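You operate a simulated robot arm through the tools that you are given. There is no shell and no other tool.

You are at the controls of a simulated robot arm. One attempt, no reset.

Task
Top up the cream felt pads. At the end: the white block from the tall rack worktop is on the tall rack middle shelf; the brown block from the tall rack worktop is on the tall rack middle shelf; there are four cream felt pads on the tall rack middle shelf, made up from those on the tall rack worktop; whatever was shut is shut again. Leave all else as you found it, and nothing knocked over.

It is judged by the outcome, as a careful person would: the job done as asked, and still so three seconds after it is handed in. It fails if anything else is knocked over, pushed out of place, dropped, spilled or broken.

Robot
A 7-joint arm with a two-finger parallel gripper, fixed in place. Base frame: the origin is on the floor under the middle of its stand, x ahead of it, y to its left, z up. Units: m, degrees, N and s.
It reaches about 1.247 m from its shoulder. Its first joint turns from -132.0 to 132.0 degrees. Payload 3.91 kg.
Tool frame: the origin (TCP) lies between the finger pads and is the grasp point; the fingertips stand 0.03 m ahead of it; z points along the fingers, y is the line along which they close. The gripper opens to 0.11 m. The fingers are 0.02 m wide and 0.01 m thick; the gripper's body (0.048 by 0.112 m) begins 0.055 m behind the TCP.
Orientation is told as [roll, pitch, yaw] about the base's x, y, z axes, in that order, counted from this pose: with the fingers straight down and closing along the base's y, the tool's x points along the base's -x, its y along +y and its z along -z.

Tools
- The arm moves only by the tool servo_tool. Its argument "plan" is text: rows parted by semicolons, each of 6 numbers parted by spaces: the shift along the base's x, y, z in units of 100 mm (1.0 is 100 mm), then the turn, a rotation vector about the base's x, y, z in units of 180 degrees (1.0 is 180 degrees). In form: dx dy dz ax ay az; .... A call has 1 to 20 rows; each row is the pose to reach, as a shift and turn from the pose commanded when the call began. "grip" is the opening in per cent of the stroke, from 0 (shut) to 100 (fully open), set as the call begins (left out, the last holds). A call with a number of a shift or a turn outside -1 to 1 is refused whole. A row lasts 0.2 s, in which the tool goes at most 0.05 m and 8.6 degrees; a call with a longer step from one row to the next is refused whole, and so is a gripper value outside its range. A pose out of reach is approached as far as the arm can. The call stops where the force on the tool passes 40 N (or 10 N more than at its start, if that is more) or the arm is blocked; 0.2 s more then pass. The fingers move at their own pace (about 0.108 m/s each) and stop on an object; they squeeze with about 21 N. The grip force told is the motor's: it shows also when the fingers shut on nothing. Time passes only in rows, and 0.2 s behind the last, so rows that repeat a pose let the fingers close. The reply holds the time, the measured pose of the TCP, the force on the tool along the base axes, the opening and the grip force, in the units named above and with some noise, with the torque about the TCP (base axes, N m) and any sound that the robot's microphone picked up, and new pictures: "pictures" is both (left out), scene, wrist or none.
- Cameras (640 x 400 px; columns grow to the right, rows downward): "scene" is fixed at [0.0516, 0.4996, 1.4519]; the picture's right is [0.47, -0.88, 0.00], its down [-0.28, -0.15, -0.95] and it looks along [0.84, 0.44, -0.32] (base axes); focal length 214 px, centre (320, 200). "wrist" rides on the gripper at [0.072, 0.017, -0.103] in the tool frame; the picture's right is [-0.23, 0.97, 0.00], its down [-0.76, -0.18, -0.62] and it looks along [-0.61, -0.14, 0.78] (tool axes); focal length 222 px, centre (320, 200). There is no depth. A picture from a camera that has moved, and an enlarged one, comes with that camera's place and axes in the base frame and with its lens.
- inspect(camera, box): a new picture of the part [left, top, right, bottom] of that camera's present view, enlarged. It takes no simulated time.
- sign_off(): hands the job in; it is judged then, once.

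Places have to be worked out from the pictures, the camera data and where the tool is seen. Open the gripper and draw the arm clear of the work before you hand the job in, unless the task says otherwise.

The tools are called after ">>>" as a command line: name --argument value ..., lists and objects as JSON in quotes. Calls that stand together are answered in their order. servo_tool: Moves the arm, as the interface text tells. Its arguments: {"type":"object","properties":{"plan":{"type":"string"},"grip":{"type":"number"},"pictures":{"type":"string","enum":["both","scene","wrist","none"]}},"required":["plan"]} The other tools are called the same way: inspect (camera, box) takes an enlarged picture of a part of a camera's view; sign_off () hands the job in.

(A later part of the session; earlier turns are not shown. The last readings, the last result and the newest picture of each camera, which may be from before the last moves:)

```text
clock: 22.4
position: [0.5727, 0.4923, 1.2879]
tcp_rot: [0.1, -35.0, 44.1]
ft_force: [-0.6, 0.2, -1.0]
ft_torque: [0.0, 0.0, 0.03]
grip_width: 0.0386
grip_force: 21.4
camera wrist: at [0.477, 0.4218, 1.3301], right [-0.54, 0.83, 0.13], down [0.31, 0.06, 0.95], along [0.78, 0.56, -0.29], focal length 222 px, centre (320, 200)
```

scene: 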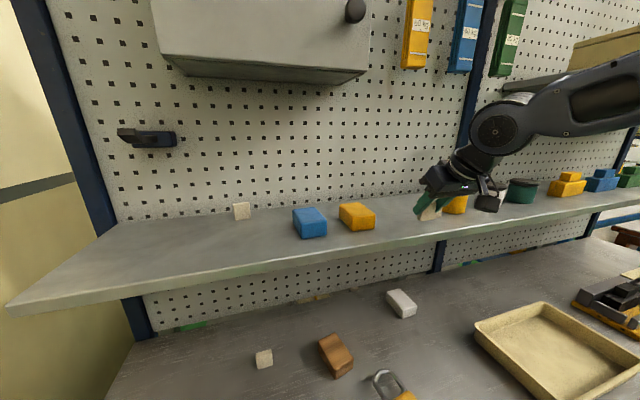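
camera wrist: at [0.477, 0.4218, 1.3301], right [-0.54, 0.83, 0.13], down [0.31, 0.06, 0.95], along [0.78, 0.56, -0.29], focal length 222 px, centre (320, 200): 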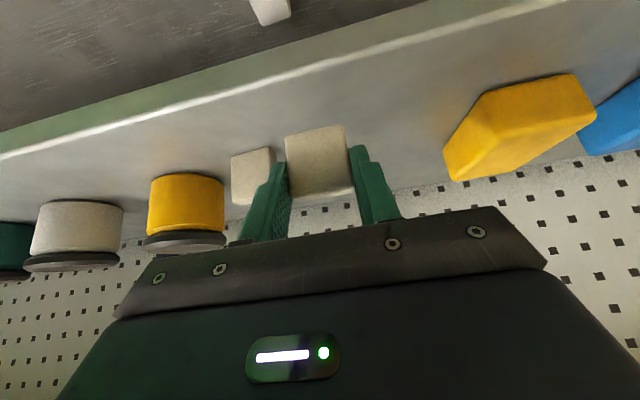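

The pad is above the target spot, about 2 cm over the shelf. I'll inspect the scene, then lower gently in small steps.

>>> inspect --camera "scene" --box '[380, 140, 540, 250]'

>>> servo_tool --plan "0 0 -0.04 0 0 0; 0 0 -0.08 0 0 0; 0 0 -0.12 0 0 0; 0 0 -0.15 0 0 0; 0 0 -0.15 0 0 0" --pictures "both"

```text
3.64 times, centred on (460, 195) of scene
camera zoom: at [0.0516, 0.4996, 1.4519], right [0.47, -0.88, 0.0], down [-0.28, -0.15, -0.95], along [0.84, 0.44, -0.32], focal length 780 px, centre (-189, 218)
```

zoom: 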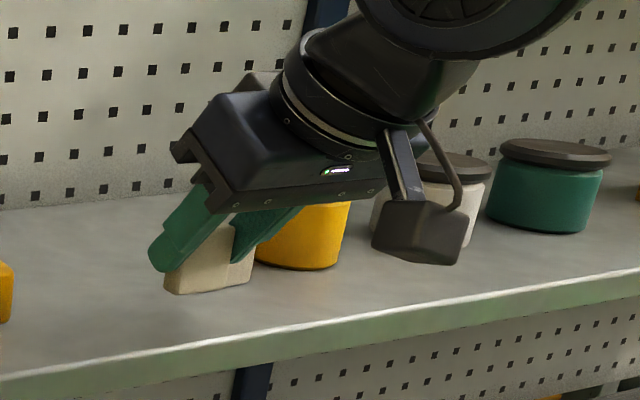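

```text
clock: 23.6
position: [0.5726, 0.4916, 1.2721]
tcp_rot: [0.1, -35.1, 44.1]
ft_force: [0.6, 0.3, -0.3]
ft_torque: [0.0, 0.01, -0.01]
grip_width: 0.0386
grip_force: 21.1
camera wrist: at [0.4766, 0.4216, 1.3155], right [-0.54, 0.83, 0.13], down [0.31, 0.06, 0.95], along [0.78, 0.56, -0.29], focal length 222 px, centre (320, 200)
```

scene: 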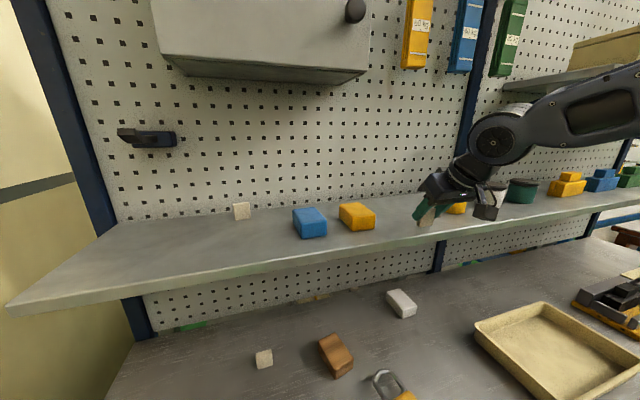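
wrist: 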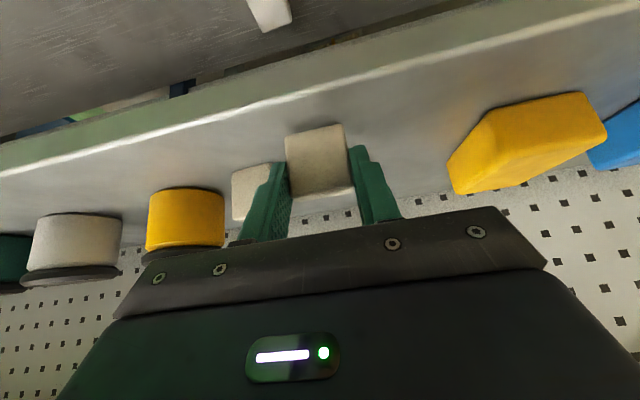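

No contact yet at TCP z 1.272. I'll step down 2–3 mm at a time, watching the vertical force.

>>> servo_tool --plan "0 0 -0.015 0 0 0; 0 0 -0.03 0 0 0; 0 0 -0.03 0 0 0" --pictures "none"

>>> servo_tool --plan "0 0 -0.01 0 0 0; 0 0 -0.015 0 0 0; 0 0 -0.015 0 0 0" --pictures "wrist"

```text
clock: 24.4
position: [0.5739, 0.4908, 1.2694]
tcp_rot: [0.0, -35.0, 44.1]
ft_force: [0.6, -0.6, -0.7]
ft_torque: [-0.02, 0.0, 0.0]
grip_width: 0.0387
grip_force: 21.1
```

```text
clock: 25.2
position: [0.571, 0.4906, 1.2685]
tcp_rot: [0.1, -35.0, 44.1]
ft_force: [-0.5, 0.0, -1.3]
ft_torque: [0.01, 0.01, -0.01]
grip_width: 0.0388
grip_force: 21.2
camera wrist: at [0.4763, 0.4213, 1.3112], right [-0.54, 0.83, 0.13], down [0.31, 0.06, 0.95], along [0.78, 0.56, -0.29], focal length 222 px, centre (320, 200)
```

wrist: 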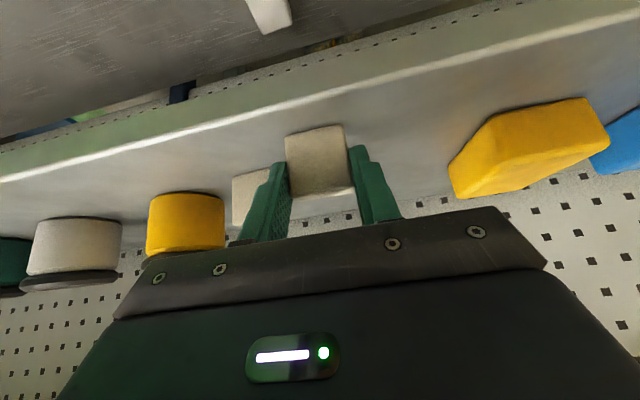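

>>> inspect --camera "scene" --box '[400, 190, 460, 240]'

>>> servo_tool --plan "0 0 -0.01 0 0 0; 0 0 -0.015 0 0 0; 0 0 -0.015 0 0 0" --pictures "none"

```text
8.00 times, centred on (430, 215) of scene
camera zoom: at [0.0516, 0.4996, 1.4519], right [0.47, -0.88, 0.0], down [-0.28, -0.15, -0.95], along [0.84, 0.44, -0.32], focal length 1716 px, centre (-560, 80)
```

zoom: 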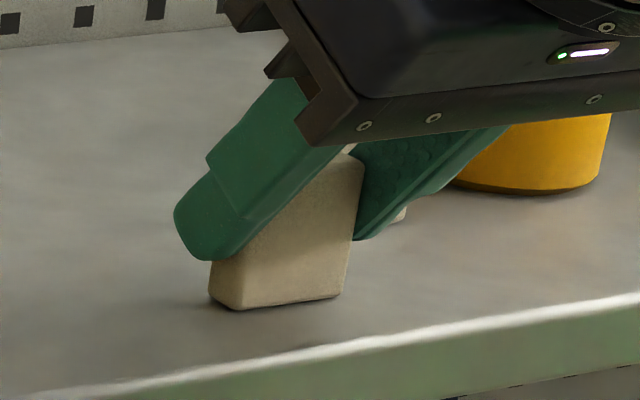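

```text
clock: 26.0
position: [0.5723, 0.4903, 1.2699]
tcp_rot: [0.0, -35.1, 44.2]
ft_force: [0.0, 1.3, 5.9]
ft_torque: [0.1, -0.1, -0.01]
grip_width: 0.0387
grip_force: 20.6
```

Contact is felt (about 6 N up), so the pad sits on the shelf. I'll relax by about 1 mm, then open slightly.

>>> servo_tool --plan "0 0 0.008 0 0 0; 0 0 0.008 0 0 0" --pictures "none"

>>> servo_tool --plan "0 0 0 0 0 0; 0 0 0 0 0 0; 0 0 0 0 0 0" --grip 52 --pictures "both"

```text
clock: 26.6
position: [0.5723, 0.4912, 1.2677]
tcp_rot: [0.0, -34.9, 44.1]
ft_force: [-0.7, -0.6, 2.3]
ft_torque: [-0.03, 0.0, 0.02]
grip_width: 0.0387
grip_force: 20.8
```

```text
clock: 27.4
position: [0.5722, 0.4927, 1.2684]
tcp_rot: [0.0, -34.9, 44.1]
ft_force: [0.2, 0.5, 0.5]
ft_torque: [0.01, -0.01, -0.02]
grip_width: 0.0572
grip_force: 0.0
camera wrist: at [0.4765, 0.4213, 1.3111], right [-0.54, 0.83, 0.13], down [0.31, 0.06, 0.95], along [0.78, 0.56, -0.29], focal length 222 px, centre (320, 200)
```

scene: 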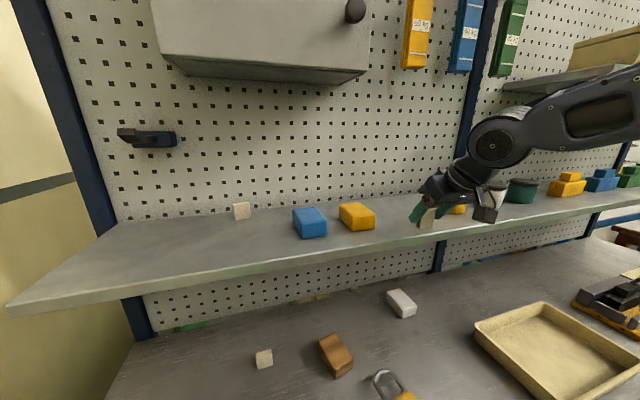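
wrist: 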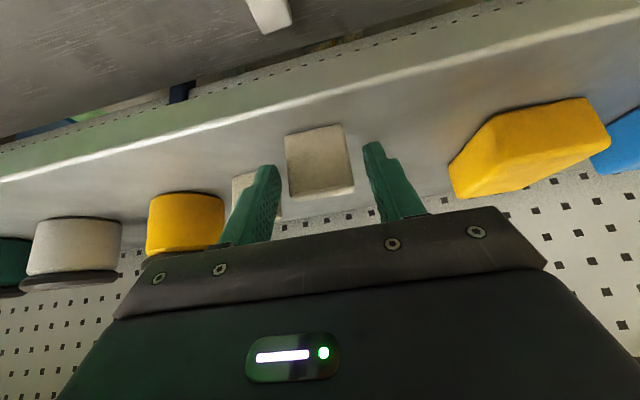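

Released with clearance on both sides. I'll retreat along the finger axis and check the pad.

>>> servo_tool --plan "-0.05 -0.05 0.1 0 0 0; -0.12 -0.12 0.24 0 0 0; -0.21 -0.2 0.41 0 0 0; -0.31 -0.3 0.61 0 0 0; -0.45 -0.44 0.82 0 0 0; -0.6 -0.58 0.9 0 0 0; -0.6 -0.58 0.9 0 0 0" --pictures "both"

```text
clock: 29.0
position: [0.5116, 0.4344, 1.3563]
tcp_rot: [0.0, -35.0, 44.1]
ft_force: [0.2, -0.1, 0.2]
ft_torque: [0.01, -0.01, 0.01]
grip_width: 0.0571
grip_force: 0.0
camera wrist: at [0.4161, 0.3639, 1.4003], right [-0.54, 0.83, 0.13], down [0.31, 0.06, 0.95], along [0.78, 0.56, -0.29], focal length 222 px, centre (320, 200)
```

scene: 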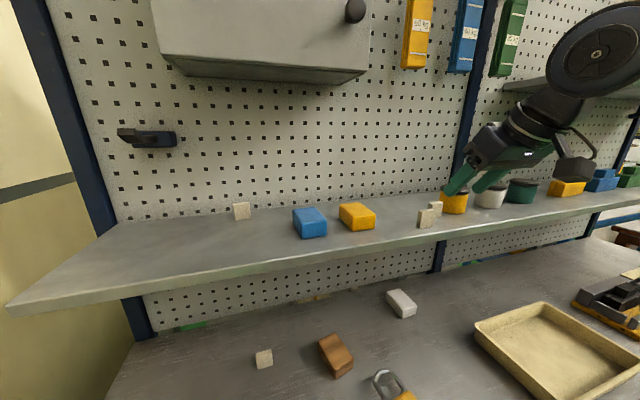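
wrist: 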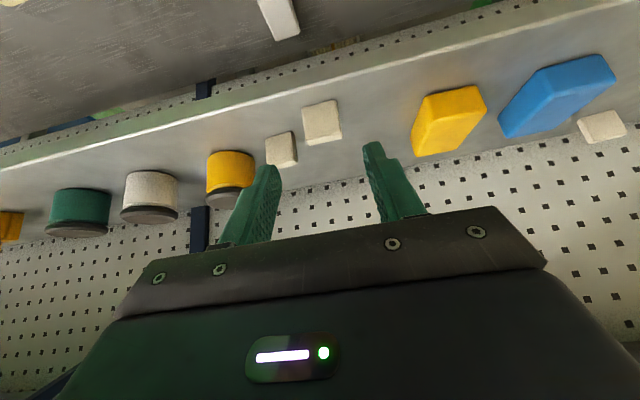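

The pad stands on the shelf next to the original. Next is the white block, at about n 0.873, e 0.108, 56 mm wide, roughly 15 cm under the shelf. I'll back out and descend, tilting to 45°.

>>> servo_tool --plan "-0.18 -0.245 0 0 0 0; -0.36 -0.49 0 0 0 0; -0.54 -0.735 -0.1 0 0 0; -0.72 -0.98 -0.3 0 0 0; -0.72 -0.98 -0.6 0 0 0; -0.72 -0.98 -0.9 0 0 0; -0.72 -0.98 -0.9 0 0 0" --grip 82 --pictures "none"

>>> servo_tool --plan "0.03 -0.04 -0.25 0 0 0; 0.07 -0.07 -0.5 0 0 0; 0.1 -0.11 -0.75 0 0 0; 0.14 -0.143 -1 0 0 0; 0.14 -0.143 -1 0 0 0" --pictures "none"

>>> servo_tool --plan "0.03 -0.04 -0.25 0 0 0; 0.07 -0.07 -0.5 0 0 0; 0.1 -0.11 -0.75 0 0 0; 0.14 -0.143 -1 0 0 0; 0.14 -0.143 -1 0 0 0" --pictures "both"

```text
clock: 30.6
position: [0.4418, 0.3359, 1.2673]
tcp_rot: [0.0, -35.0, 44.1]
ft_force: [-1.3, -0.3, -0.2]
ft_torque: [-0.02, -0.01, -0.01]
grip_width: 0.09
grip_force: 0.0
```

```text
clock: 31.8
position: [0.4547, 0.3237, 1.1668]
tcp_rot: [0.0, -35.2, 44.2]
ft_force: [0.4, -0.9, -0.4]
ft_torque: [0.0, 0.01, -0.03]
grip_width: 0.0902
grip_force: 0.0
```

```text
clock: 33.0
position: [0.4697, 0.3065, 1.069]
tcp_rot: [0.1, -35.1, 44.1]
ft_force: [0.4, 0.2, -0.4]
ft_torque: [-0.03, -0.01, 0.01]
grip_width: 0.0902
grip_force: 0.0
camera wrist: at [0.3737, 0.2369, 1.1121], right [-0.54, 0.83, 0.13], down [0.31, 0.06, 0.95], along [0.78, 0.56, -0.29], focal length 222 px, centre (320, 200)
```

scene: 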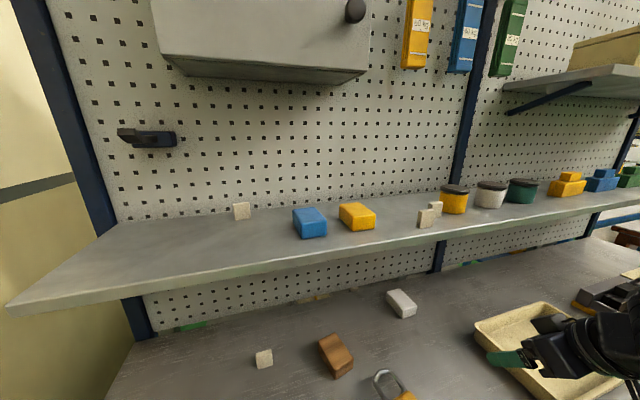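
wrist: 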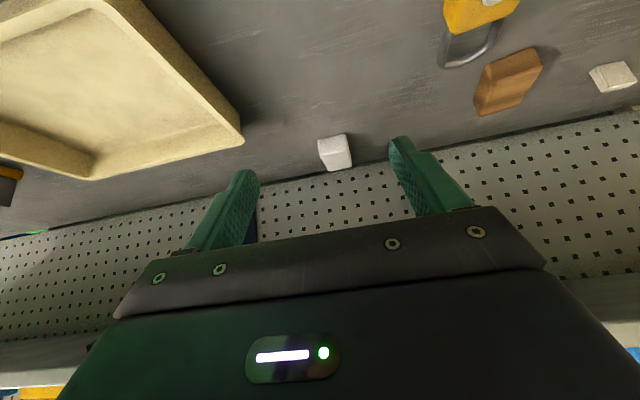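

The gripper is lined up in e with the white block. I'll tilt to 45° with a small yaw and move forward and down, toward the gap under the shelf.

>>> servo_tool --plan "0.18 0.18 -0.18 0.0097 -0.01 0.004; 0.37 0.36 -0.36 0.0194 -0.02 0.0075; 0.56 0.54 -0.54 0.029 -0.03 0.011; 0.75 0.73 -0.72 0.0387 -0.0399 0.015; 0.932 0.906 -0.9 0.0387 -0.0399 0.015; 0.932 0.906 -0.9 0.0387 -0.0399 0.015" --pictures "both"

```text
clock: 34.4
position: [0.5619, 0.3965, 0.9809]
tcp_rot: [-0.3, -45.1, 47.1]
ft_force: [0.3, 0.6, -0.7]
ft_torque: [-0.02, 0.02, -0.03]
grip_width: 0.0902
grip_force: 0.0
camera wrist: at [0.4658, 0.3182, 1.0015], right [-0.6, 0.78, 0.16], down [0.19, -0.05, 0.98], along [0.78, 0.62, -0.12], focal length 222 px, centre (320, 200)
```

scene: 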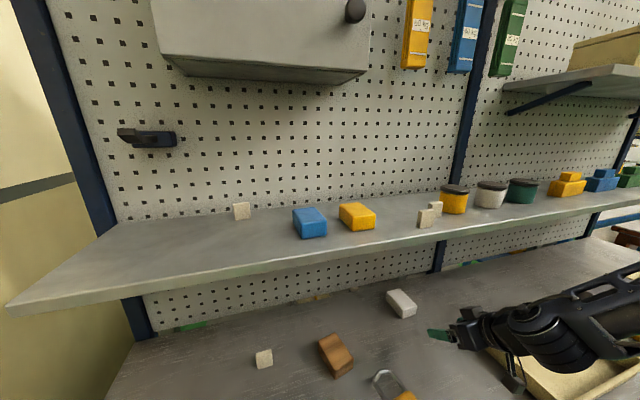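
wrist: 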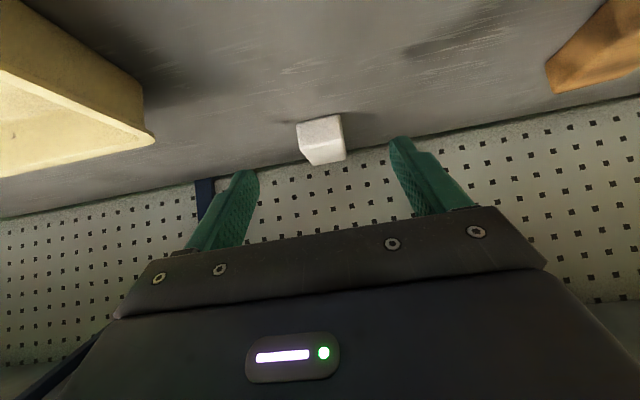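

>>> inspect --camera "wrist" --box '[275, 95, 365, 185]'

>>> inspect --camera "scene" --box '[370, 270, 570, 400]'

```text
4.44 times, centred on (320, 140) of wrist
camera zoom: at [0.4658, 0.3182, 1.0015], right [-0.6, 0.78, 0.16], down [0.19, -0.05, 0.98], along [0.78, 0.62, -0.12], focal length 987 px, centre (320, 467)
```

zoom: 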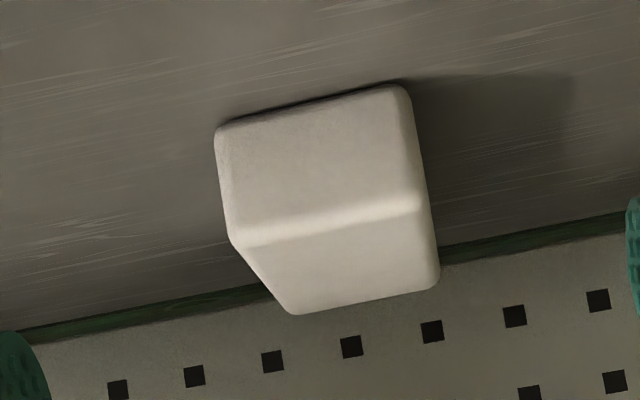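

```text
3.08 times, centred on (470, 335) of scene
camera zoom: at [0.0516, 0.4996, 1.4519], right [0.47, -0.88, 0.0], down [-0.28, -0.15, -0.95], along [0.84, 0.44, -0.32], focal length 660 px, centre (-142, -215)
```

zoom: 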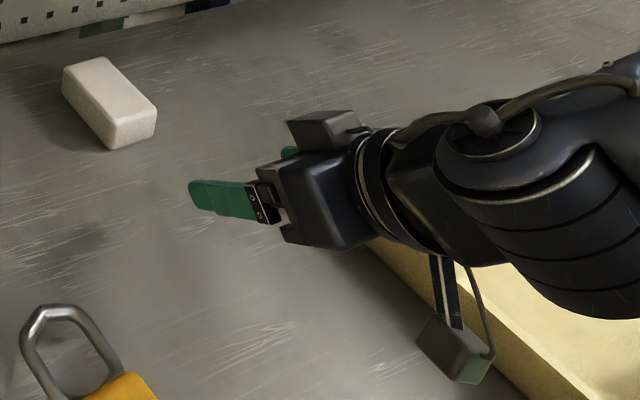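

The block is well aligned with the current yaw (centre n′≈0.862, l′≈−0.150), so I only need a sideways correction of about 8 mm. I'll slide in under the shelf to a pre-grasp point.

>>> servo_tool --plan "0.15 0.13 -0.1 0 0 0; 0.3 0.27 -0.2 0 0 0; 0.45 0.4 -0.3 0 0 0; 0.6 0.54 -0.4 0 0 0; 0.717 0.658 -0.51 0 0 0; 0.717 0.658 -0.51 0 0 0" --pictures "both"

```text
clock: 35.8
position: [0.6342, 0.4646, 0.9275]
tcp_rot: [-0.3, -45.2, 46.9]
ft_force: [0.3, 0.7, 0.6]
ft_torque: [0.05, 0.01, 0.01]
grip_width: 0.0901
grip_force: 0.0
camera wrist: at [0.5374, 0.385, 0.9501], right [-0.6, 0.78, 0.16], down [0.19, -0.05, 0.98], along [0.78, 0.62, -0.12], focal length 222 px, centre (320, 200)
```

scene: 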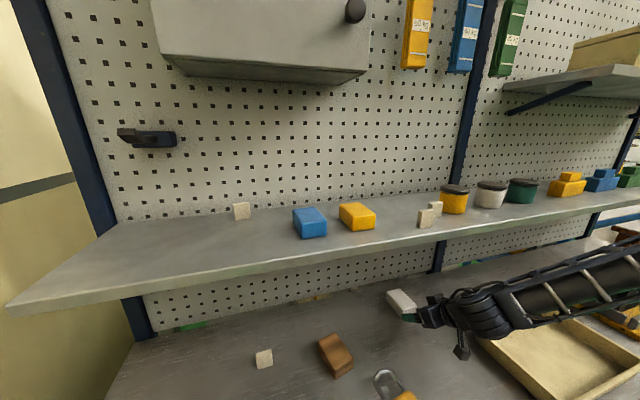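
wrist: 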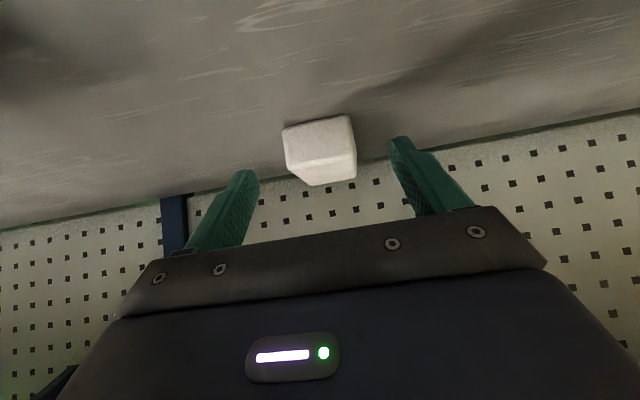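

Aligned. I'll advance to straddle the block, with the tips a few mm above the worktop.

>>> servo_tool --plan "0.1 0.108 -0.06 0 0 0; 0.2 0.215 -0.12 0 0 0; 0.3 0.323 -0.18 0 0 0; 0.4 0.43 -0.24 0 0 0; 0.48 0.517 -0.28 0 0 0; 0.538 0.579 -0.3 0 0 0; 0.538 0.579 -0.3 0 0 0" --pictures "both"

```text
clock: 37.4
position: [0.6873, 0.5224, 0.8971]
tcp_rot: [-0.3, -45.2, 47.0]
ft_force: [0.2, -0.7, 0.6]
ft_torque: [-0.01, 0.01, 0.02]
grip_width: 0.0904
grip_force: 0.1
camera wrist: at [0.591, 0.443, 0.9187], right [-0.6, 0.78, 0.16], down [0.19, -0.05, 0.98], along [0.78, 0.62, -0.12], focal length 222 px, centre (320, 200)
```

scene: 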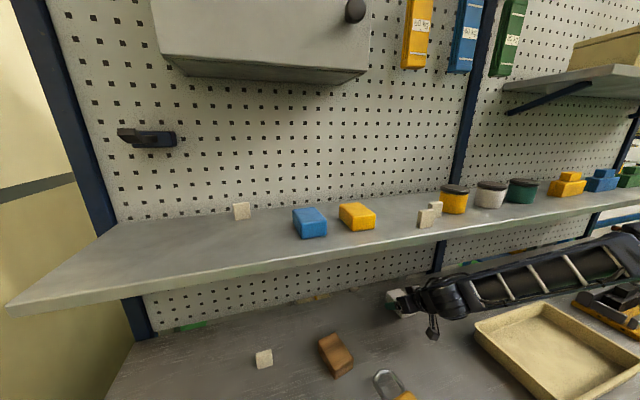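
wrist: 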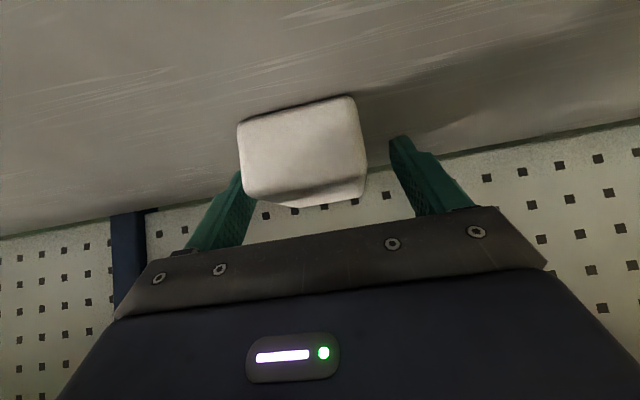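

The white block lies between the fingers with clearance on both sides. Closing now.

>>> servo_tool --plan "0 0 0 0 0 0; 0 0 0 0 0 0; 0 0 0 0 0 0; 0 0 0 0 0 0" --grip 0 --pictures "both"

>>> inspect --camera "scene" --box '[370, 200, 640, 360]'

```text
clock: 38.4
position: [0.6877, 0.5225, 0.8971]
tcp_rot: [-0.3, -45.1, 47.0]
ft_force: [0.4, 0.1, 1.3]
ft_torque: [0.03, -0.1, -0.04]
grip_width: 0.06
grip_force: 20.7
camera wrist: at [0.591, 0.4428, 0.9188], right [-0.6, 0.78, 0.16], down [0.19, -0.05, 0.98], along [0.78, 0.62, -0.12], focal length 222 px, centre (320, 200)
```

scene: 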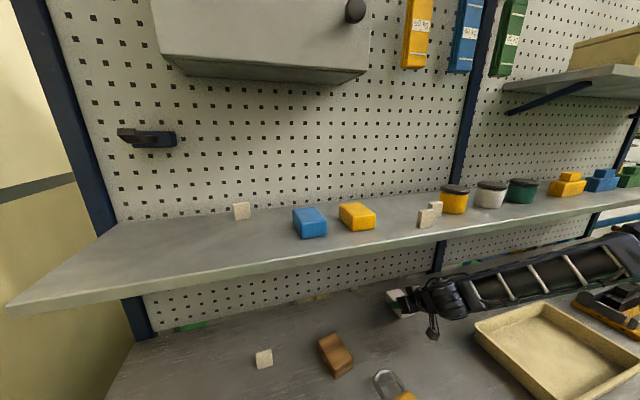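
wrist: 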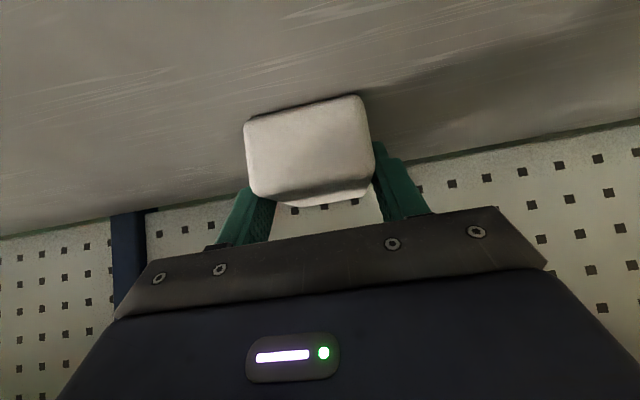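

```text
2.37 times, centred on (505, 280) of scene
camera zoom: at [0.0516, 0.4996, 1.4519], right [0.47, -0.88, 0.0], down [-0.28, -0.15, -0.95], along [0.84, 0.44, -0.32], focal length 508 px, centre (-118, 10)
```

zoom: 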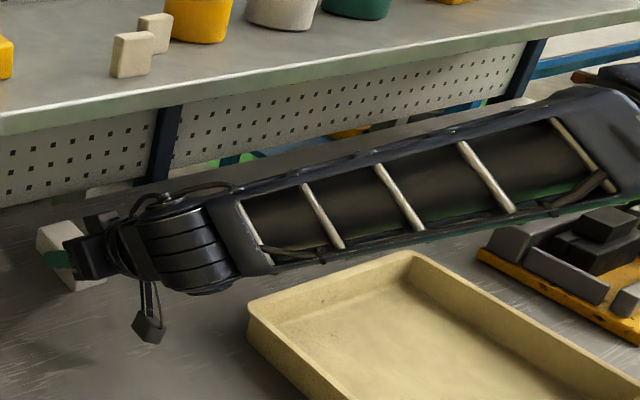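

Gripped at 60 mm with full force. I'll lift 2 cm, then retreat along the way I came, out from under the shelf.

>>> servo_tool --plan "0 0 0.06 0 0 0; 0 0 0.13 0 0 0; 0 0 0.2 0 0 0; -0.13 -0.14 0.25 0 0 0; -0.27 -0.29 0.3 0 0 0; -0.4 -0.43 0.35 0 0 0; -0.54 -0.58 0.4 0 0 0; -0.72 -0.77 0.45 0 0 0; -0.9 -0.96 0.5 0 0 0; -0.9 -0.96 0.5 0 0 0" --pictures "both"

```text
clock: 40.6
position: [0.5953, 0.427, 0.9478]
tcp_rot: [-0.3, -45.1, 47.0]
ft_force: [0.3, 0.6, -2.1]
ft_torque: [0.01, 0.01, 0.0]
grip_width: 0.0599
grip_force: 20.9
camera wrist: at [0.4981, 0.3476, 0.9691], right [-0.6, 0.78, 0.16], down [0.19, -0.05, 0.98], along [0.78, 0.62, -0.12], focal length 222 px, centre (320, 200)
```

scene: 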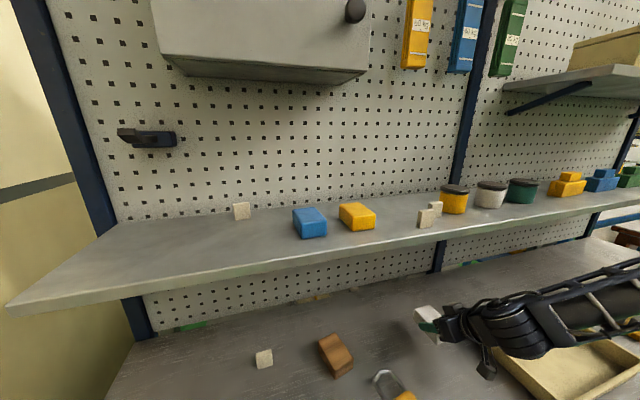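
wrist: 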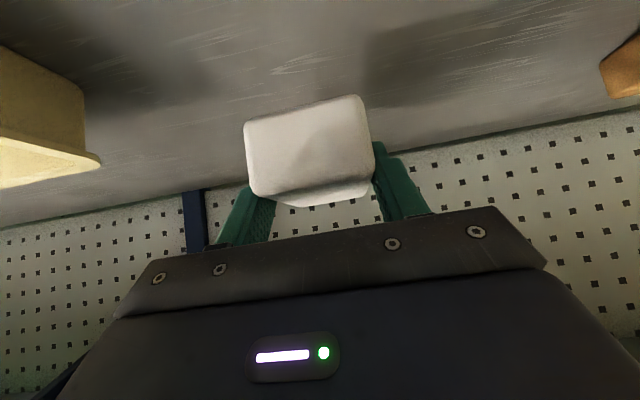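

>>> servo_tool --plan "-0.2 -0.22 0.1 0 0 0; -0.4 -0.43 0.2 0 0 0; -0.6 -0.65 0.3 0 0 0; -0.8 -0.86 0.4 0 0 0; -0.9 -0.97 0.6 0 0 0; -0.9 -0.97 0.8 0 0 0; -0.9 -0.97 1 0 0 0; -0.9 -0.97 1 0 0 0" --pictures "both"

```text
clock: 42.4
position: [0.5053, 0.3283, 1.0456]
tcp_rot: [-0.4, -45.0, 46.9]
ft_force: [0.0, 0.0, -2.5]
ft_torque: [-0.01, 0.0, 0.01]
grip_width: 0.0598
grip_force: 21.0
camera wrist: at [0.4095, 0.2501, 1.0676], right [-0.6, 0.78, 0.16], down [0.19, -0.05, 0.98], along [0.78, 0.62, -0.12], focal length 222 px, centre (320, 200)
```

scene: 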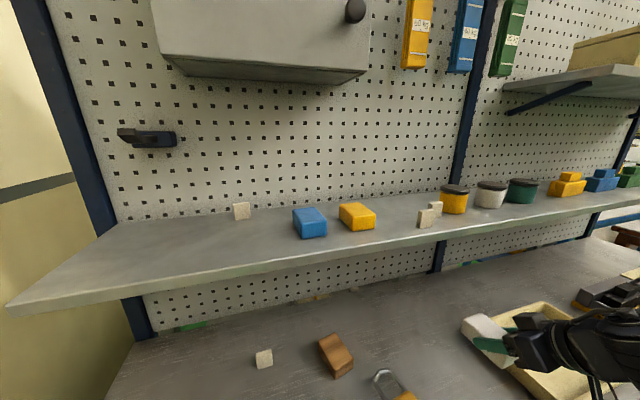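
wrist: 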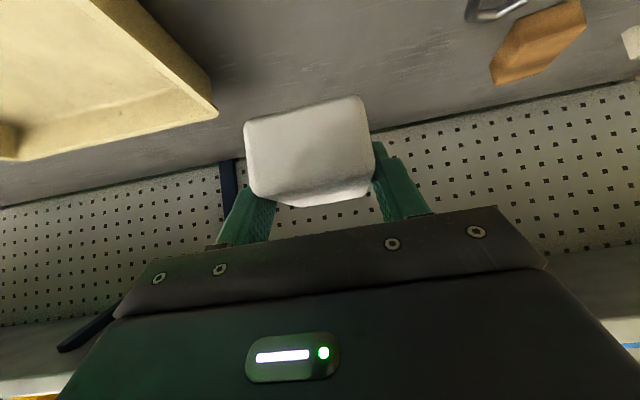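

The block is out from under the shelf. I'll rise while sliding left, toward the gap between the yellow block and the new pad.

>>> servo_tool --plan "-0.12 -0.016 0.2 0 0 0; -0.24 -0.032 0.4 0 0 0; -0.37 -0.048 0.6 0 0 0; -0.496 -0.064 0.8 0 0 0; -0.496 -0.064 1 0 0 0; -0.496 -0.064 1 0 0 0" --pictures "none"

>>> servo_tool --plan "-0.09 0.09 0.25 0 0 0; -0.18 0.18 0.5 0 0 0; -0.27 0.27 0.75 0 0 0; -0.349 0.358 1 0 0 0; -0.349 0.358 1 0 0 0" --pictures "none"

>>> servo_tool --plan "-0.09 0.09 0.25 0 0 0; -0.18 0.18 0.5 0 0 0; -0.27 0.27 0.75 0 0 0; -0.342 0.351 1 0 0 0; -0.342 0.351 1 0 0 0" --pictures "both"

```text
clock: 43.8
position: [0.457, 0.3226, 1.148]
tcp_rot: [-0.3, -45.1, 47.0]
ft_force: [-0.4, -0.1, -0.9]
ft_torque: [0.0, 0.03, -0.04]
grip_width: 0.0597
grip_force: 21.1
```

```text
clock: 45.0
position: [0.4233, 0.3607, 1.2456]
tcp_rot: [-0.4, -45.0, 47.1]
ft_force: [-0.6, 0.2, -2.2]
ft_torque: [-0.02, 0.05, -0.02]
grip_width: 0.0597
grip_force: 20.7
```

```text
clock: 46.2
position: [0.3874, 0.3929, 1.3454]
tcp_rot: [-0.3, -45.0, 47.0]
ft_force: [-0.6, -1.1, -1.7]
ft_torque: [-0.06, 0.01, -0.02]
grip_width: 0.0598
grip_force: 21.2
camera wrist: at [0.2909, 0.3147, 1.368], right [-0.6, 0.78, 0.16], down [0.19, -0.05, 0.98], along [0.78, 0.62, -0.12], focal length 222 px, centre (320, 200)
```

scene: 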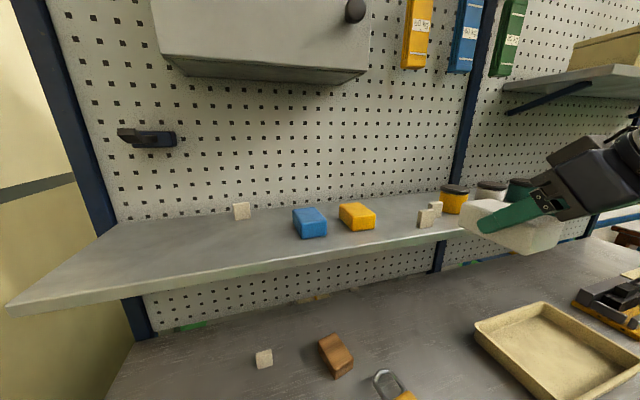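
wrist: 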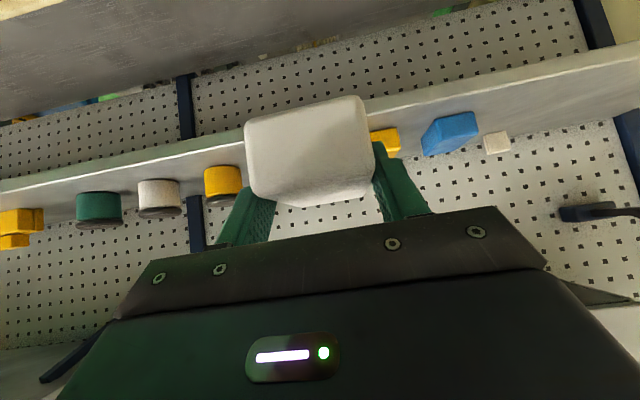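

TCP is at n 0.552, e −0.012. I'll move forward over the shelf at this height; the block's bottom is at about 1.31, above the shelf items.

>>> servo_tool --plan "0.23 0.226 0 0 0 0; 0.46 0.453 0 0 0 0; 0.7 0.68 0 0 0 0; 0.932 0.906 0 0 0 0; 0.932 0.906 0 0 0 0" --pictures "none"

>>> servo_tool --plan "0.23 0.226 0 0 0 0; 0.46 0.453 0 0 0 0; 0.7 0.68 0 0 0 0; 0.932 0.906 0 0 0 0; 0.932 0.906 0 0 0 0" --pictures "both"

```text
clock: 47.4
position: [0.4824, 0.4841, 1.3457]
tcp_rot: [-0.3, -45.1, 47.0]
ft_force: [-0.3, -0.3, -3.0]
ft_torque: [0.0, 0.06, 0.03]
grip_width: 0.0598
grip_force: 20.8
```

```text
clock: 48.6
position: [0.5744, 0.5749, 1.3448]
tcp_rot: [-0.3, -45.1, 46.9]
ft_force: [0.2, 0.1, -1.0]
ft_torque: [-0.01, 0.01, 0.02]
grip_width: 0.0597
grip_force: 21.2
camera wrist: at [0.4781, 0.4958, 1.3661], right [-0.6, 0.78, 0.16], down [0.19, -0.05, 0.98], along [0.78, 0.62, -0.12], focal length 222 px, centre (320, 200)
```

scene: 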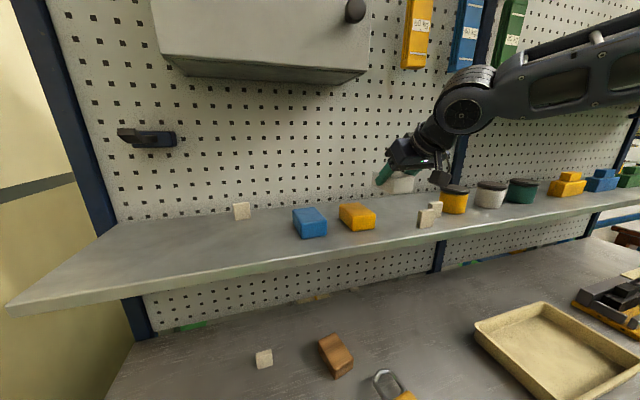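
wrist: 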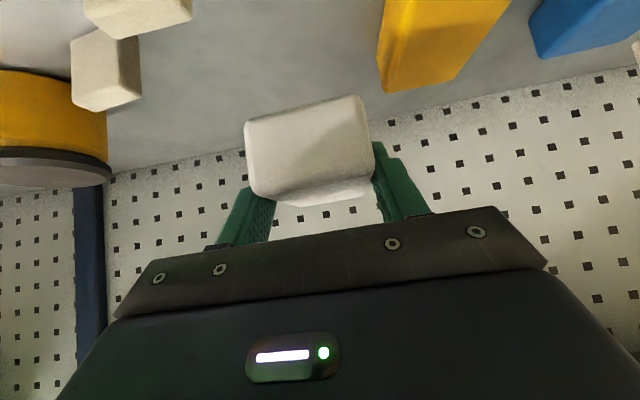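

The gap looks right. I'll lower toward the shelf, expecting contact at TCP z≈1.261, and stop about 1 cm above first.

>>> servo_tool --plan "0.04 0.04 -0.12 0 0 0; 0.09 0.09 -0.24 0 0 0; 0.129 0.126 -0.36 0 0 0; 0.129 0.126 -0.48 0 0 0; 0.129 0.126 -0.6 0 0 0; 0.129 0.126 -0.73 0 0 0; 0.129 0.126 -0.73 0 0 0" --pictures "both"

>>> inspect --camera "scene" --box '[330, 150, 480, 250]'

```text
clock: 50.2
position: [0.5864, 0.5878, 1.2751]
tcp_rot: [-0.2, -45.0, 47.0]
ft_force: [0.2, 0.1, -2.5]
ft_torque: [-0.03, 0.03, 0.0]
grip_width: 0.0599
grip_force: 20.7
camera wrist: at [0.4912, 0.5089, 1.2963], right [-0.6, 0.78, 0.16], down [0.19, -0.05, 0.98], along [0.78, 0.62, -0.12], focal length 222 px, centre (320, 200)
```

scene: 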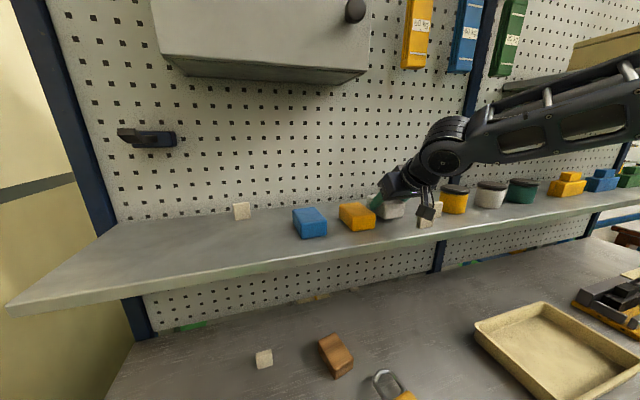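
wrist: 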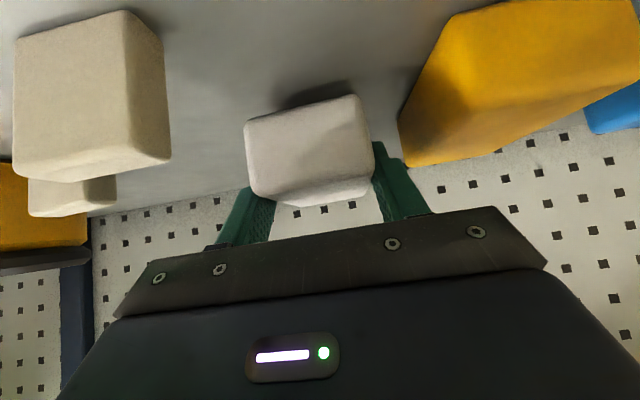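

```text
4.00 times, centred on (405, 200) of scene
camera zoom: at [0.0516, 0.4996, 1.4519], right [0.47, -0.88, 0.0], down [-0.28, -0.15, -0.95], along [0.84, 0.44, -0.32], focal length 858 px, centre (-20, 200)
```

zoom: 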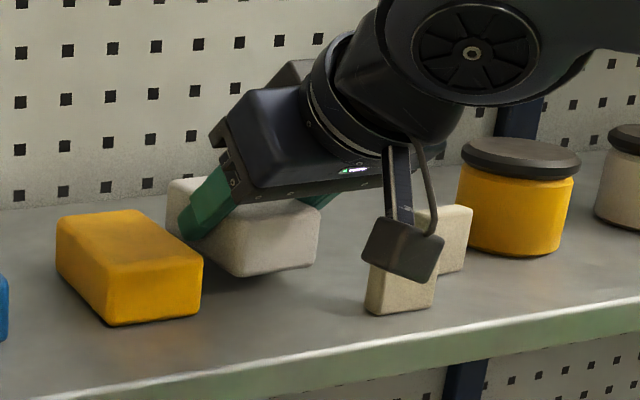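

Clear on all sides: the camera bracket is about 2–3 cm left of the pad. I'll lower the last centimetre in small steps.

>>> servo_tool --plan "0 0 -0.04 0 0 0; 0 0 -0.08 0 0 0; 0 0 -0.1 0 0 0; 0 0 -0.1 0 0 0" --pictures "none"

>>> servo_tool --plan "0 0 -0.01 0 0 0; 0 0 -0.02 0 0 0; 0 0 -0.02 0 0 0" --pictures "none"

```text
clock: 51.2
position: [0.5881, 0.5887, 1.2625]
tcp_rot: [-0.3, -44.9, 47.0]
ft_force: [-0.1, -0.6, -2.4]
ft_torque: [-0.05, -0.01, 0.0]
grip_width: 0.0599
grip_force: 20.8
```

```text
clock: 52.0
position: [0.5881, 0.5881, 1.2619]
tcp_rot: [-0.3, -45.2, 47.0]
ft_force: [-1.0, 1.3, -0.5]
ft_torque: [0.1, -0.02, 0.04]
grip_width: 0.0596
grip_force: 21.4
```

>>> servo_tool --plan "0 0 -0.006 0 0 0; 0 0 -0.012 0 0 0; 0 0 -0.012 0 0 0" --pictures "wrist"

>>> inspect --camera "scene" --box '[340, 170, 440, 250]'

```text
clock: 52.8
position: [0.5882, 0.5866, 1.2624]
tcp_rot: [-0.2, -45.2, 47.1]
ft_force: [3.3, 4.1, 16.3]
ft_torque: [0.1, 0.03, -0.04]
grip_width: 0.0595
grip_force: 21.3
camera wrist: at [0.4915, 0.5081, 1.2836], right [-0.6, 0.78, 0.16], down [0.19, -0.05, 0.98], along [0.78, 0.62, -0.12], focal length 222 px, centre (320, 200)
```

wrist: 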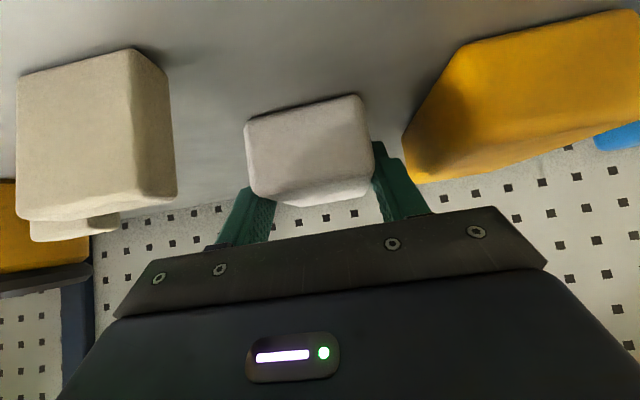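

```text
5.00 times, centred on (390, 210) of scene
camera zoom: at [0.0516, 0.4996, 1.4519], right [0.47, -0.88, 0.0], down [-0.28, -0.15, -0.95], along [0.84, 0.44, -0.32], focal length 1072 px, centre (-30, 150)
```

zoom: 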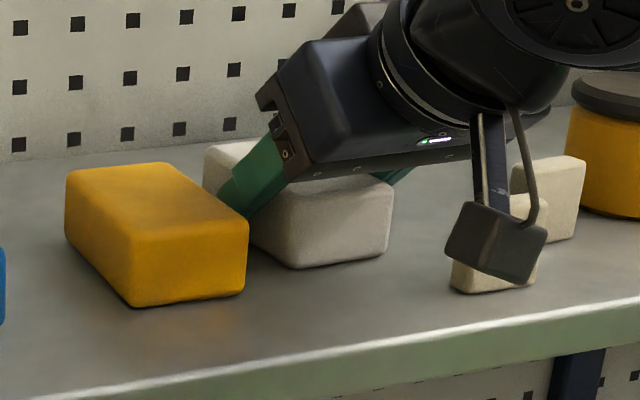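

Firm contact. I'll relieve about 1 mm and open moderately, as the yellow block is near the left finger.

>>> servo_tool --plan "0 0 0.012 0 0 0; 0 0 0.012 0 0 0" --pictures "none"

>>> servo_tool --plan "0 0 0 0 0 0; 0 0 0 0 0 0; 0 0 0 0 0 0" --grip 67 --pictures "both"

>>> inspect --camera "scene" --box '[340, 170, 440, 250]'

```text
clock: 53.4
position: [0.5888, 0.5857, 1.2616]
tcp_rot: [-0.3, -45.2, 47.0]
ft_force: [2.5, 4.1, 10.6]
ft_torque: [0.39, -0.24, 0.08]
grip_width: 0.0599
grip_force: 20.9
```

```text
clock: 54.2
position: [0.5871, 0.5857, 1.2613]
tcp_rot: [-0.4, -45.0, 47.0]
ft_force: [0.9, 0.3, 0.5]
ft_torque: [0.03, 0.03, -0.01]
grip_width: 0.0739
grip_force: 0.1
camera wrist: at [0.4914, 0.5077, 1.2836], right [-0.6, 0.78, 0.16], down [0.19, -0.05, 0.98], along [0.78, 0.62, -0.12], focal length 222 px, centre (320, 200)
```

scene: 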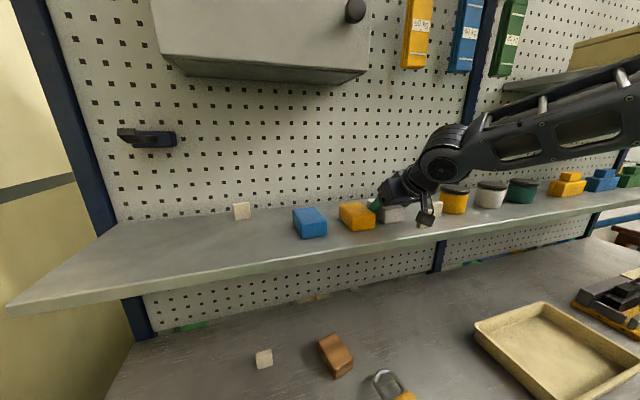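
wrist: 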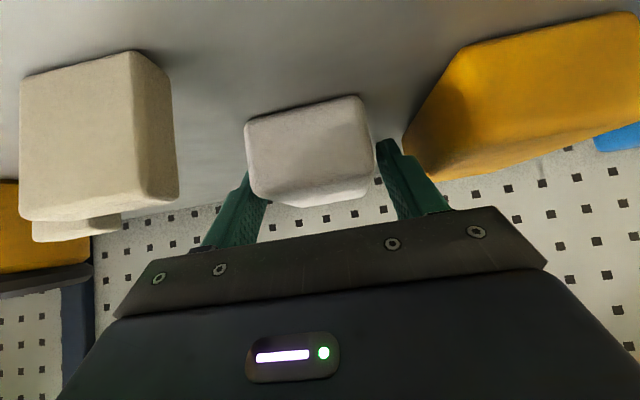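

```text
5.00 times, centred on (390, 210) of scene
camera zoom: at [0.0516, 0.4996, 1.4519], right [0.47, -0.88, 0.0], down [-0.28, -0.15, -0.95], along [0.84, 0.44, -0.32], focal length 1072 px, centre (-30, 150)
```

zoom: 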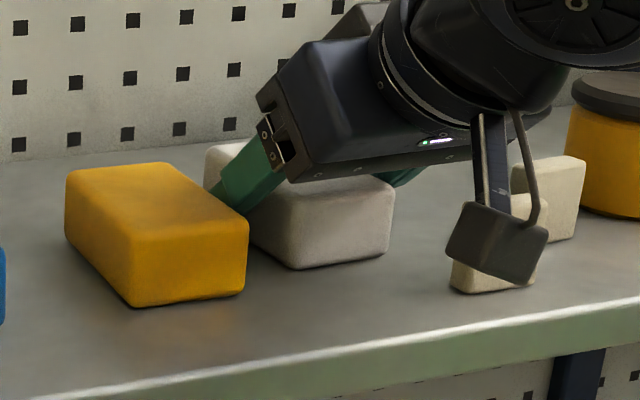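

Released and flat. I'll retreat along the finger axis, up and back.

>>> servo_tool --plan "-0.07 -0.075 0.1 0 0 0; -0.15 -0.16 0.22 0 0 0; -0.25 -0.27 0.37 0 0 0; -0.36 -0.39 0.53 0 0 0; -0.5 -0.54 0.72 0 0 0; -0.65 -0.7 0.9 0 0 0; -0.8 -0.85 1 0 0 0; -0.8 -0.85 1 0 0 0" --pictures "both"

>>> inspect --camera "scene" --box '[320, 160, 480, 260]'

```text
clock: 56.0
position: [0.5068, 0.5001, 1.3616]
tcp_rot: [-0.3, -45.1, 47.0]
ft_force: [-0.1, 0.3, -1.0]
ft_torque: [0.02, 0.02, 0.04]
grip_width: 0.0738
grip_force: 0.1
camera wrist: at [0.4103, 0.4223, 1.3828], right [-0.6, 0.78, 0.16], down [0.19, -0.05, 0.98], along [0.78, 0.62, -0.12], focal length 222 px, centre (320, 200)
```

scene: 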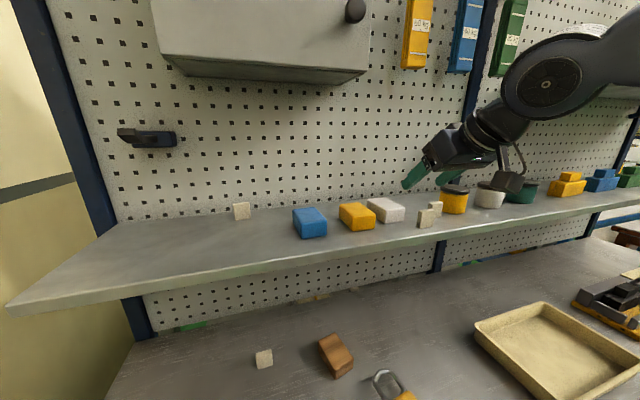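
wrist: 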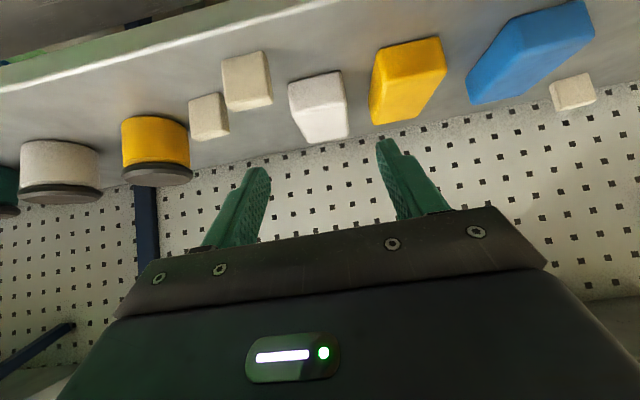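

```text
4.00 times, centred on (400, 210) of scene
camera zoom: at [0.0516, 0.4996, 1.4519], right [0.47, -0.88, 0.0], down [-0.28, -0.15, -0.95], along [0.84, 0.44, -0.32], focal length 858 px, centre (0, 160)
```

zoom: 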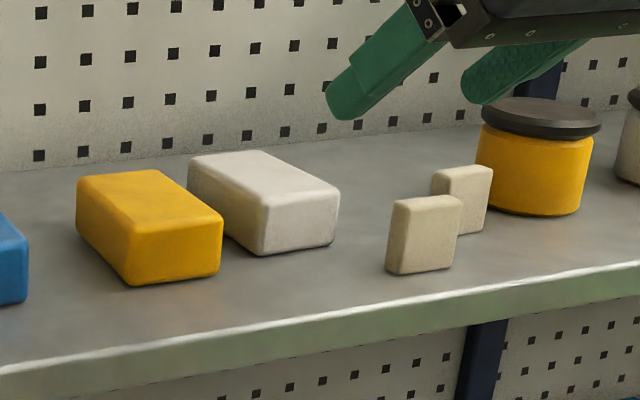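

The white block is on the shelf beside the yellow one. Next is the brown block, centred near (0.433, 0.656) with its long axis at about 56° azimuth. I'll back off, yaw about 9° and descend in front of it.

>>> servo_tool --plan "-0.25 -0.2 0 0 0 0; -0.5 -0.4 0 0 0 0.013; -0.75 -0.6 0 0 0 0.026; -1 -0.8 0 0 0 0.039; -1 -0.8 -0.2 0 0 0.0517; -1 -0.8 -0.4 0 0 0.0517; -1 -0.8 -0.4 0 0 0.0517" --grip 82 --pictures "none"

>>> servo_tool --plan "-0.12 0.05 -0.25 0 0 0; -0.25 0.1 -0.5 0 0 0; -0.37 0.15 -0.75 0 0 0; -0.5 0.2 -1 0 0 0; -0.5 0.2 -1 0 0 0" --pictures "none"

>>> servo_tool --plan "-0.08 0.05 -0.25 0 0 0; -0.15 0.1 -0.5 0 0 0; -0.22 0.15 -0.75 0 0 0; -0.3 0.2 -1 0 0 0; -0.3 0.2 -1 0 0 0" --pictures "both"

```text
clock: 57.6
position: [0.4079, 0.4222, 1.3225]
tcp_rot: [-0.3, -44.9, 56.3]
ft_force: [0.3, -0.4, -0.1]
ft_torque: [0.01, 0.03, 0.01]
grip_width: 0.0904
grip_force: 0.2
```

```text
clock: 58.8
position: [0.3588, 0.4407, 1.2218]
tcp_rot: [-0.4, -45.1, 56.3]
ft_force: [-0.4, 0.2, 0.5]
ft_torque: [-0.02, -0.02, -0.01]
grip_width: 0.0903
grip_force: 0.2
```

```text
clock: 60.0
position: [0.3282, 0.4604, 1.1189]
tcp_rot: [-0.2, -45.1, 56.3]
ft_force: [-0.3, -0.2, -0.1]
ft_torque: [-0.01, 0.01, 0.03]
grip_width: 0.0905
grip_force: 0.0
camera wrist: at [0.2456, 0.3674, 1.1424], right [-0.72, 0.68, 0.16], down [0.2, -0.02, 0.98], along [0.67, 0.74, -0.12], focal length 222 px, centre (320, 200)
```

scene: 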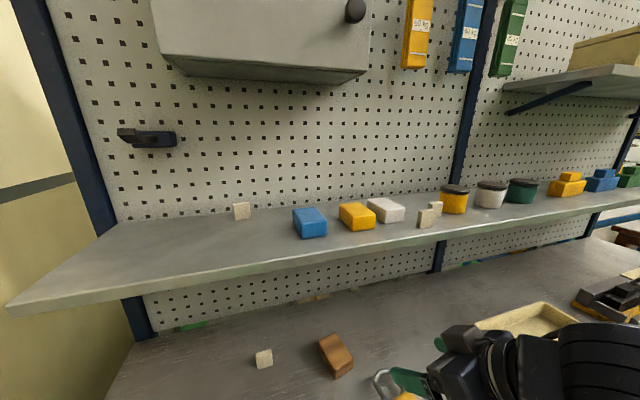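
wrist: 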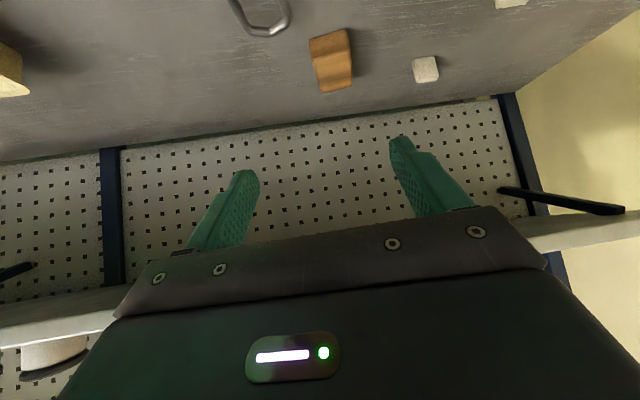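

>>> servo_tool --plan "0 0.09 -0.25 0 0 0; -0.01 0.18 -0.5 0 0 0; -0.01 0.27 -0.75 0 0 0; -0.016 0.366 -1 0 0 0; -0.016 0.366 -1 0 0 0" --pictures "both"

>>> inspect --camera "wrist" --box '[270, 40, 420, 150]'

```text
clock: 61.2
position: [0.3259, 0.4986, 1.0223]
tcp_rot: [-0.3, -45.1, 56.2]
ft_force: [0.3, 0.2, 0.7]
ft_torque: [-0.01, 0.02, 0.03]
grip_width: 0.0901
grip_force: 0.1
camera wrist: at [0.2427, 0.4046, 1.0439], right [-0.72, 0.68, 0.16], down [0.2, -0.02, 0.98], along [0.67, 0.74, -0.12], focal length 222 px, centre (320, 200)
```

scene: 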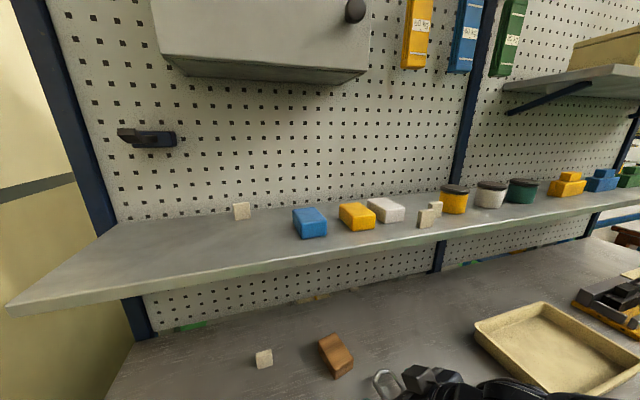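
wrist: 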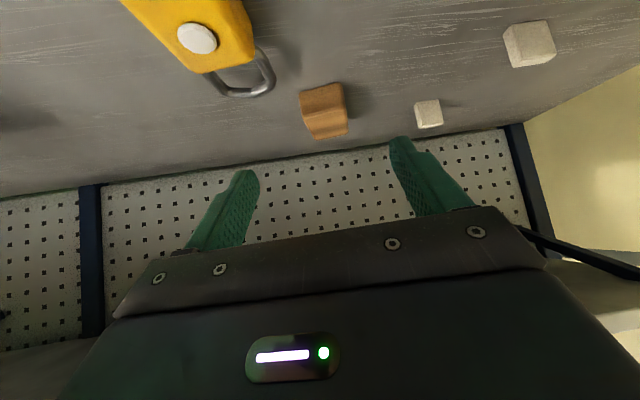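

```text
3.64 times, centred on (345, 95) of wrist
camera zoom: at [0.2427, 0.4046, 1.0439], right [-0.72, 0.68, 0.16], down [0.2, -0.02, 0.98], along [0.67, 0.74, -0.12], focal length 808 px, centre (229, 582)
```

zoom: 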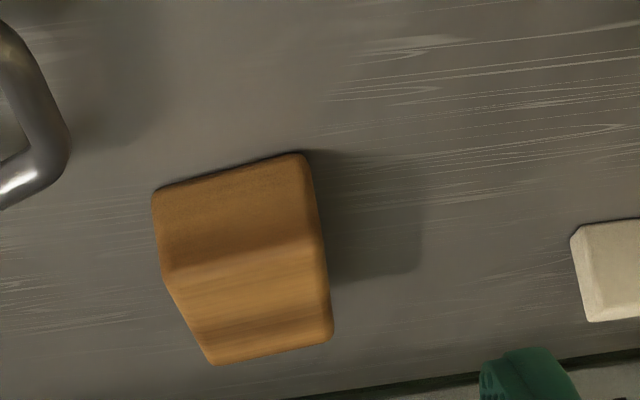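

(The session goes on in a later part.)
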